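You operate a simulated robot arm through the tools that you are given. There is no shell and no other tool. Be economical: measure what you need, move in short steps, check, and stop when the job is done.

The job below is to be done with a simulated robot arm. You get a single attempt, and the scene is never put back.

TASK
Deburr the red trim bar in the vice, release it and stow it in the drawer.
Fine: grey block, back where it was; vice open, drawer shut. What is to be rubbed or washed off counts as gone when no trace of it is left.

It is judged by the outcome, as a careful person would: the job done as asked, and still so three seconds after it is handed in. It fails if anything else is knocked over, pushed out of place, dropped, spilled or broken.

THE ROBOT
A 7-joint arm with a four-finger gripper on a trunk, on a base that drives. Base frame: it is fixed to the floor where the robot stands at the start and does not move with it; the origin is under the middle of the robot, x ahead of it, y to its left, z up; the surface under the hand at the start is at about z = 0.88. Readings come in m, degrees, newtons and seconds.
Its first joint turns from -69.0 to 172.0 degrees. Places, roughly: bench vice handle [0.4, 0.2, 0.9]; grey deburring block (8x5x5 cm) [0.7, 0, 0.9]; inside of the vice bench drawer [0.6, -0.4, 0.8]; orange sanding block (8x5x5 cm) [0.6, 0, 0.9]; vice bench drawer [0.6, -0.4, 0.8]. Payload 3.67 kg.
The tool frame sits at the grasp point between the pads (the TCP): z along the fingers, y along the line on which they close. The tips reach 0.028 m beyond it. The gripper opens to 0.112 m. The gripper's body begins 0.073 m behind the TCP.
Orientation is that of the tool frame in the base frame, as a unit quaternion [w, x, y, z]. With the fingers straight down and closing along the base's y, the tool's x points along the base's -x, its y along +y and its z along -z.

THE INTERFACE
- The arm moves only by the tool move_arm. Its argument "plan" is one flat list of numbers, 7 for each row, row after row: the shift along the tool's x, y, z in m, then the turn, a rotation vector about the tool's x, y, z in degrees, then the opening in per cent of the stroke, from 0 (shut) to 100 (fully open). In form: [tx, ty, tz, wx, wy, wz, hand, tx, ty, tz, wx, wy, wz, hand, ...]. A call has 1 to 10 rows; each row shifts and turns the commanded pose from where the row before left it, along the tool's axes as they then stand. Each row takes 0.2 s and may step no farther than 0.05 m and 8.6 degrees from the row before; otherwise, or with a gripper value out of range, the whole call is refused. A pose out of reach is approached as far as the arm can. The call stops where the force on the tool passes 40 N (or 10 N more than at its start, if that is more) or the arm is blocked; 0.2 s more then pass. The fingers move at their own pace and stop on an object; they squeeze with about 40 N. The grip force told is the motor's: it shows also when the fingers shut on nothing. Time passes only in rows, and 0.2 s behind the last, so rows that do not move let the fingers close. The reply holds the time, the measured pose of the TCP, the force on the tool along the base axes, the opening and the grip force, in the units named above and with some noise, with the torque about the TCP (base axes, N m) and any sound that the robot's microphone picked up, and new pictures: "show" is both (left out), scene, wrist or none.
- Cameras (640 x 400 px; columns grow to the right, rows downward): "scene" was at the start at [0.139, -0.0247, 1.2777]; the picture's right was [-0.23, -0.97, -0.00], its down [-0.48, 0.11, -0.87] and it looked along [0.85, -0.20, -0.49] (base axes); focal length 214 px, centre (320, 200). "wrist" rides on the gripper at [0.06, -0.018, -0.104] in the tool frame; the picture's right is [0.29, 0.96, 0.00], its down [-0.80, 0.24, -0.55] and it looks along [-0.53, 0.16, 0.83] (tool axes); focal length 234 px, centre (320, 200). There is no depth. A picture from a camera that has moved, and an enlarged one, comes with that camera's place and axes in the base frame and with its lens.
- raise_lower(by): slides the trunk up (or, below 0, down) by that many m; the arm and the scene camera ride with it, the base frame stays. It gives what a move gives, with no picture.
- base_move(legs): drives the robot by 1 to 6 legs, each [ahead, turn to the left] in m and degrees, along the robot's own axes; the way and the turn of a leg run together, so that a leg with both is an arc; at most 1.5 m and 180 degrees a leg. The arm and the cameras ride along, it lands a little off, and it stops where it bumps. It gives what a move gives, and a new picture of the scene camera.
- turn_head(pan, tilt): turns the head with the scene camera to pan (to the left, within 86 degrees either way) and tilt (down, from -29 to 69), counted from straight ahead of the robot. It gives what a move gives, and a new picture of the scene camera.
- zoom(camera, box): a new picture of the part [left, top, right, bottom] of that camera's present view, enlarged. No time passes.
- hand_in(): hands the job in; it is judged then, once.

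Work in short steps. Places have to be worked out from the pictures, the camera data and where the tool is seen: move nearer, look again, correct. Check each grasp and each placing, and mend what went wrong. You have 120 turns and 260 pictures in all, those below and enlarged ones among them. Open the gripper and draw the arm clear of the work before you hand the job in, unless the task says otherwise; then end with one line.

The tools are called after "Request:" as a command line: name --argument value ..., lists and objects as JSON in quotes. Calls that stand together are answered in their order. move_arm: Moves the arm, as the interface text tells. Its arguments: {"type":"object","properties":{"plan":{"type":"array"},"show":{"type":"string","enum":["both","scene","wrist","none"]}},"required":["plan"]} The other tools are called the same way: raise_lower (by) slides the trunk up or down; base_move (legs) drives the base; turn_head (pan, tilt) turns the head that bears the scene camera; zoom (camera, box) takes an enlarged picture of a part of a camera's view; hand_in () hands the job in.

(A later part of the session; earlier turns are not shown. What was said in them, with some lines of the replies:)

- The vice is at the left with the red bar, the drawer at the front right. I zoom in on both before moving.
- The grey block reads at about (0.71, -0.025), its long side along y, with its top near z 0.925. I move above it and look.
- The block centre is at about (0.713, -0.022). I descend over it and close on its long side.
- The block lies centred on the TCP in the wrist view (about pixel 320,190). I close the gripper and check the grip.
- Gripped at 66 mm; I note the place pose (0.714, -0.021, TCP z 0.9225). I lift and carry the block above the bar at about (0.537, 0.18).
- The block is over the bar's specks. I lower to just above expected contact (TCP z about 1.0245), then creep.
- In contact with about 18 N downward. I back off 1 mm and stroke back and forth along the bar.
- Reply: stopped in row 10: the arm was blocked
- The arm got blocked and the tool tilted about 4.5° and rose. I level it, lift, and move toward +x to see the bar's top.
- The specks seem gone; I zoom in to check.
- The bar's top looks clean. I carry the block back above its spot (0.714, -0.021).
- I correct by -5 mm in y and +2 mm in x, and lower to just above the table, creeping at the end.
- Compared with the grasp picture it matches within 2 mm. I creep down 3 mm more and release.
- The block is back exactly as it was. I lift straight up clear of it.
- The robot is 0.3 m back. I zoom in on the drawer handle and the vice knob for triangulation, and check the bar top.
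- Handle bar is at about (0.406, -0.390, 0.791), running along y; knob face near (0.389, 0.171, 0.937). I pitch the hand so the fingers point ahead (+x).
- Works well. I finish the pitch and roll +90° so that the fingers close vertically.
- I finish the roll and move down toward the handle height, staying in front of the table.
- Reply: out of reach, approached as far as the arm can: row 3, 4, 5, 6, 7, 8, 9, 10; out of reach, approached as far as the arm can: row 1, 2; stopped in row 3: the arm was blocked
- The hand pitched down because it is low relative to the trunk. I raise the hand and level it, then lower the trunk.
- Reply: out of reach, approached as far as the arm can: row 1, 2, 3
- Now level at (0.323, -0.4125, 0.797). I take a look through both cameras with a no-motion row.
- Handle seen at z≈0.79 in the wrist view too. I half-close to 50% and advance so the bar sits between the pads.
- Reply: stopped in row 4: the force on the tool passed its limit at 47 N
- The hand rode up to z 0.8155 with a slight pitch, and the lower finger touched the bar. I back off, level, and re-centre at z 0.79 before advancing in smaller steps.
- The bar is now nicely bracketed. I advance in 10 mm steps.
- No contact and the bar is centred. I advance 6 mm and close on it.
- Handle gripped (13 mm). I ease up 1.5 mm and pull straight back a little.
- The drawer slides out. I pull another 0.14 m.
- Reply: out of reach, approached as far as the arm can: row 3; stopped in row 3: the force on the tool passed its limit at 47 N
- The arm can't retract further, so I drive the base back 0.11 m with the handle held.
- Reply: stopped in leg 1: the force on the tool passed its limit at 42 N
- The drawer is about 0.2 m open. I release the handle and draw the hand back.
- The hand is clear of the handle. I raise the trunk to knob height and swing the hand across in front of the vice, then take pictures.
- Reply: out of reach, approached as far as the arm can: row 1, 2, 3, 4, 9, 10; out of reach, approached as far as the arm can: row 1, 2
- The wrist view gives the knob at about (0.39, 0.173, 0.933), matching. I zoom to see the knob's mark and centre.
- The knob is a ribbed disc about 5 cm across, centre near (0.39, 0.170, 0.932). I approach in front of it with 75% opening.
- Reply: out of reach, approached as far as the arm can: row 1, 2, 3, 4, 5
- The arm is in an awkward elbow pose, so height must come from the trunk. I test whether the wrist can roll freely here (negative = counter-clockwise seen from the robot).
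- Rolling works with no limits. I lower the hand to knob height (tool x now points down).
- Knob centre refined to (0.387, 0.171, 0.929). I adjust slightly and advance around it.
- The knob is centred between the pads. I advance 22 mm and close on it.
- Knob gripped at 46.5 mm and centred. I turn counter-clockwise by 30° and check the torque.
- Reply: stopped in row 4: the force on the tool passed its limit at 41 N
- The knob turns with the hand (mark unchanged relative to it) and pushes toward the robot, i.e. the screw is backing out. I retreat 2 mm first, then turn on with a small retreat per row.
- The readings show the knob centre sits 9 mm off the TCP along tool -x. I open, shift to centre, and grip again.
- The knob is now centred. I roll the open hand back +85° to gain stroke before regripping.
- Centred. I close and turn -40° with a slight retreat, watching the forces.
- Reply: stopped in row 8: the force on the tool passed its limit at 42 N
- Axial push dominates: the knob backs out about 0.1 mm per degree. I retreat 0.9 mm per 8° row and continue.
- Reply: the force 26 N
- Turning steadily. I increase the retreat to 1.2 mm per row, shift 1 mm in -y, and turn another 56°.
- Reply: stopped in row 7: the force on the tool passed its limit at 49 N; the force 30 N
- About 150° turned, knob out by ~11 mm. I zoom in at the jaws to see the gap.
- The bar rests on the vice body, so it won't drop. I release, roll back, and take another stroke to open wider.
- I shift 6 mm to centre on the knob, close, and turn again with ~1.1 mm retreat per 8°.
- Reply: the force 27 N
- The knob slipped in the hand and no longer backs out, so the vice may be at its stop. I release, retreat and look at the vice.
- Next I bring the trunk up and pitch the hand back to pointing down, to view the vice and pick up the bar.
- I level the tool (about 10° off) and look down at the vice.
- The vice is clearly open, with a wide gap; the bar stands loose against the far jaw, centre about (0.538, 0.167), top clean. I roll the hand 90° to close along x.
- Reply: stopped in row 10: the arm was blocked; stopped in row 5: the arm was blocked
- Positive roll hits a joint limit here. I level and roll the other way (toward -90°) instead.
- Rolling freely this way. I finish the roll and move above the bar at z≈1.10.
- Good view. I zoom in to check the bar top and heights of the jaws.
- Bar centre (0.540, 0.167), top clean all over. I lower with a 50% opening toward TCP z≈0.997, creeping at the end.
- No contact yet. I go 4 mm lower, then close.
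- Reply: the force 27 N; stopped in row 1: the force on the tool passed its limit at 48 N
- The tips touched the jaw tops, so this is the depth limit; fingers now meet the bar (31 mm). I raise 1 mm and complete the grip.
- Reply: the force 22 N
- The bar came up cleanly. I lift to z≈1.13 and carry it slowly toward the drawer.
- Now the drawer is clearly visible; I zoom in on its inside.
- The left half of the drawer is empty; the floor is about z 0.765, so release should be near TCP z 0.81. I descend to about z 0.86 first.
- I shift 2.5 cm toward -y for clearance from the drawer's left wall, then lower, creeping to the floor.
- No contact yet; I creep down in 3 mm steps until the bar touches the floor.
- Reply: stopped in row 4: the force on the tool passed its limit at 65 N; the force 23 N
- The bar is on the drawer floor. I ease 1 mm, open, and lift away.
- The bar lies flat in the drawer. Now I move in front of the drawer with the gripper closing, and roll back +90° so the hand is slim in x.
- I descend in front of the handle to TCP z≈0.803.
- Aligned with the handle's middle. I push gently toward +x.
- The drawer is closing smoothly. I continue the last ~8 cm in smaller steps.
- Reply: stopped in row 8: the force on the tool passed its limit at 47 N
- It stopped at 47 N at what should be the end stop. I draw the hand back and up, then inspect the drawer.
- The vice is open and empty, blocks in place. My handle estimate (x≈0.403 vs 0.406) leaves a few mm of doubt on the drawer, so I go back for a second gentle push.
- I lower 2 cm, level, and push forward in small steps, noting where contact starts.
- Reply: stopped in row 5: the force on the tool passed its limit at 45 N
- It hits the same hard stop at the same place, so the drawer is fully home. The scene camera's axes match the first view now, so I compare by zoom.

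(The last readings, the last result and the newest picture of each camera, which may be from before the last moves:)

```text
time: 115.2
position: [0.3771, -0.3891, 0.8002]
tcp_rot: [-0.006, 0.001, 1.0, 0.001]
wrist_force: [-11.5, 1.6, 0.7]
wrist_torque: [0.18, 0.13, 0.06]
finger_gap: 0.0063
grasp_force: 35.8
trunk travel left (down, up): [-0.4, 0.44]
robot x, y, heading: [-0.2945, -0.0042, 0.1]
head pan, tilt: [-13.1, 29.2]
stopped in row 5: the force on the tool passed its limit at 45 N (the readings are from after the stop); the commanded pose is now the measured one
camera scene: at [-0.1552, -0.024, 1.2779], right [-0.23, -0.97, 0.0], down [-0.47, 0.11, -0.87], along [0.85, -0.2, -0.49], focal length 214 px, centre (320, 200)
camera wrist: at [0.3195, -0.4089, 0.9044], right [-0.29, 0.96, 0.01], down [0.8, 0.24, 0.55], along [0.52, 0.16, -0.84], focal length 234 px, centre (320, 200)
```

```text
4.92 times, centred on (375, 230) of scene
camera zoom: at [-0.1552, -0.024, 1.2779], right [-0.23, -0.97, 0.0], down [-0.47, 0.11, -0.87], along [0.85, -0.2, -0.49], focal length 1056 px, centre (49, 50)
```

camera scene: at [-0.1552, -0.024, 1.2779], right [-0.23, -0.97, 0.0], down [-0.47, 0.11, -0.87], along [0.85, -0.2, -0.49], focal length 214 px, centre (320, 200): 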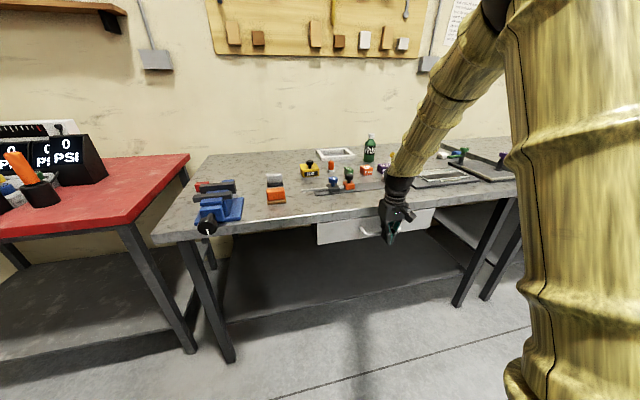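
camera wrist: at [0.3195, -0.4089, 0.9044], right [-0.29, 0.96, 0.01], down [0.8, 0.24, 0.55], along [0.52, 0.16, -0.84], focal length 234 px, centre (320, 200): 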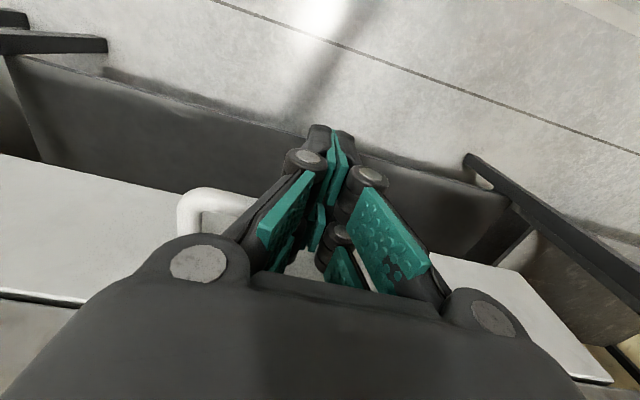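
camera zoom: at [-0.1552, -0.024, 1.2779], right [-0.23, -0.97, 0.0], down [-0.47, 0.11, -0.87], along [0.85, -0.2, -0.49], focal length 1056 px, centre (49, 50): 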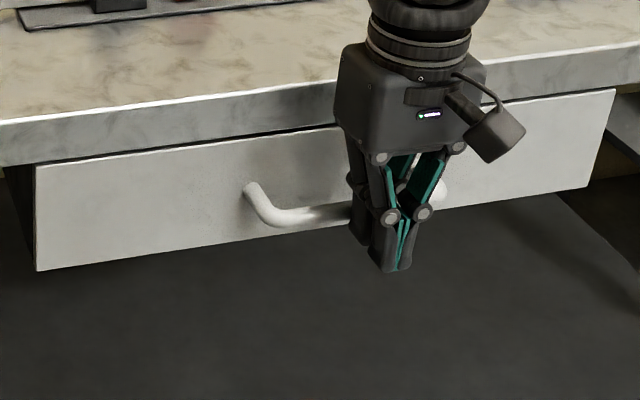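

The panel sits exactly as at the start: drawer shut. I withdraw the hand back and up and open the gripper.

Request:
move_arm --plan '[0.03, 0, 0, 0, 0, 0, 0, 0.04, 0, 0, 0, 0, 0, 0, 0.03, 0, -0.03, 0, 0, 0, 50, 0, 0, -0.045, 0, 0, 0, 100, 0, 0, -0.045, 0, 0, 0, 100, 0, 0, -0.045, 0, 0, 0, 100, 0, 0, -0.045, 0, 0, 0, 100, 0, 0, -0.045, 0, 0, 0, 100, 0, 0, 0, 0, 0, 0, 100]' --show "scene"

Request:
zoom --camera "scene" --box '[180, 140, 450, 270]'

```text
time: 117.2
position: [0.2819, -0.3911, 1.0575]
tcp_rot: [-0.005, 0.001, 1.0, 0.0]
wrist_force: [0.3, 0.1, -1.0]
wrist_torque: [-0.02, 0.0, -0.02]
finger_gap: 0.1118
grasp_force: 0.1
trunk travel left (down, up): [-0.4, 0.44]
robot x, y, heading: [-0.2877, 0.0019, -0.2]
head pan, tilt: [-13.1, 29.2]
camera scene: at [-0.1542, -0.0246, 1.2776], right [-0.22, -0.97, 0.0], down [-0.48, 0.11, -0.87], along [0.85, -0.2, -0.49], focal length 214 px, centre (320, 200)
```

scene: 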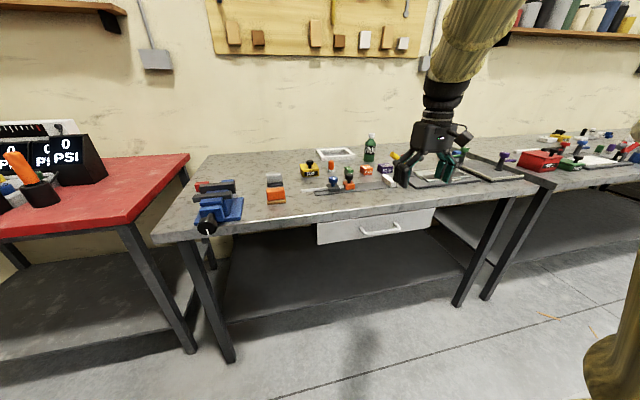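

```text
2.37 times, centred on (315, 205) of scene
camera zoom: at [-0.1542, -0.0246, 1.2776], right [-0.22, -0.97, 0.0], down [-0.48, 0.11, -0.87], along [0.85, -0.2, -0.49], focal length 508 px, centre (332, 188)
```

zoom: 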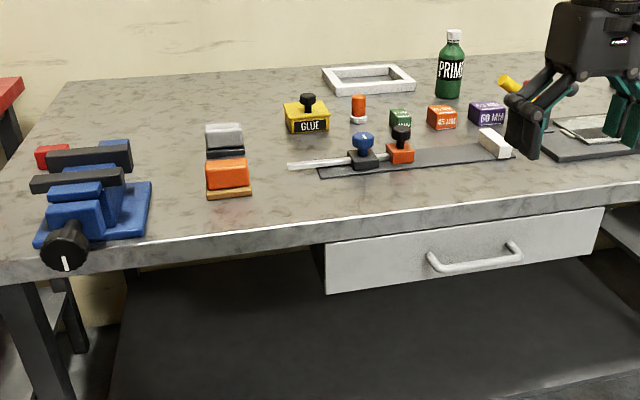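

Everything is as asked: the bar is deburred and in the shut drawer, the vice is open, and the grey block is back on its spot. The hand is clear and open, so I hand in.

Request:
hand_in

```text
The job is handed in.
```

The red trim bar is deburred, with no specks left on its top face, and stowed in the shut drawer; the vice is open and the grey block is back where it was.
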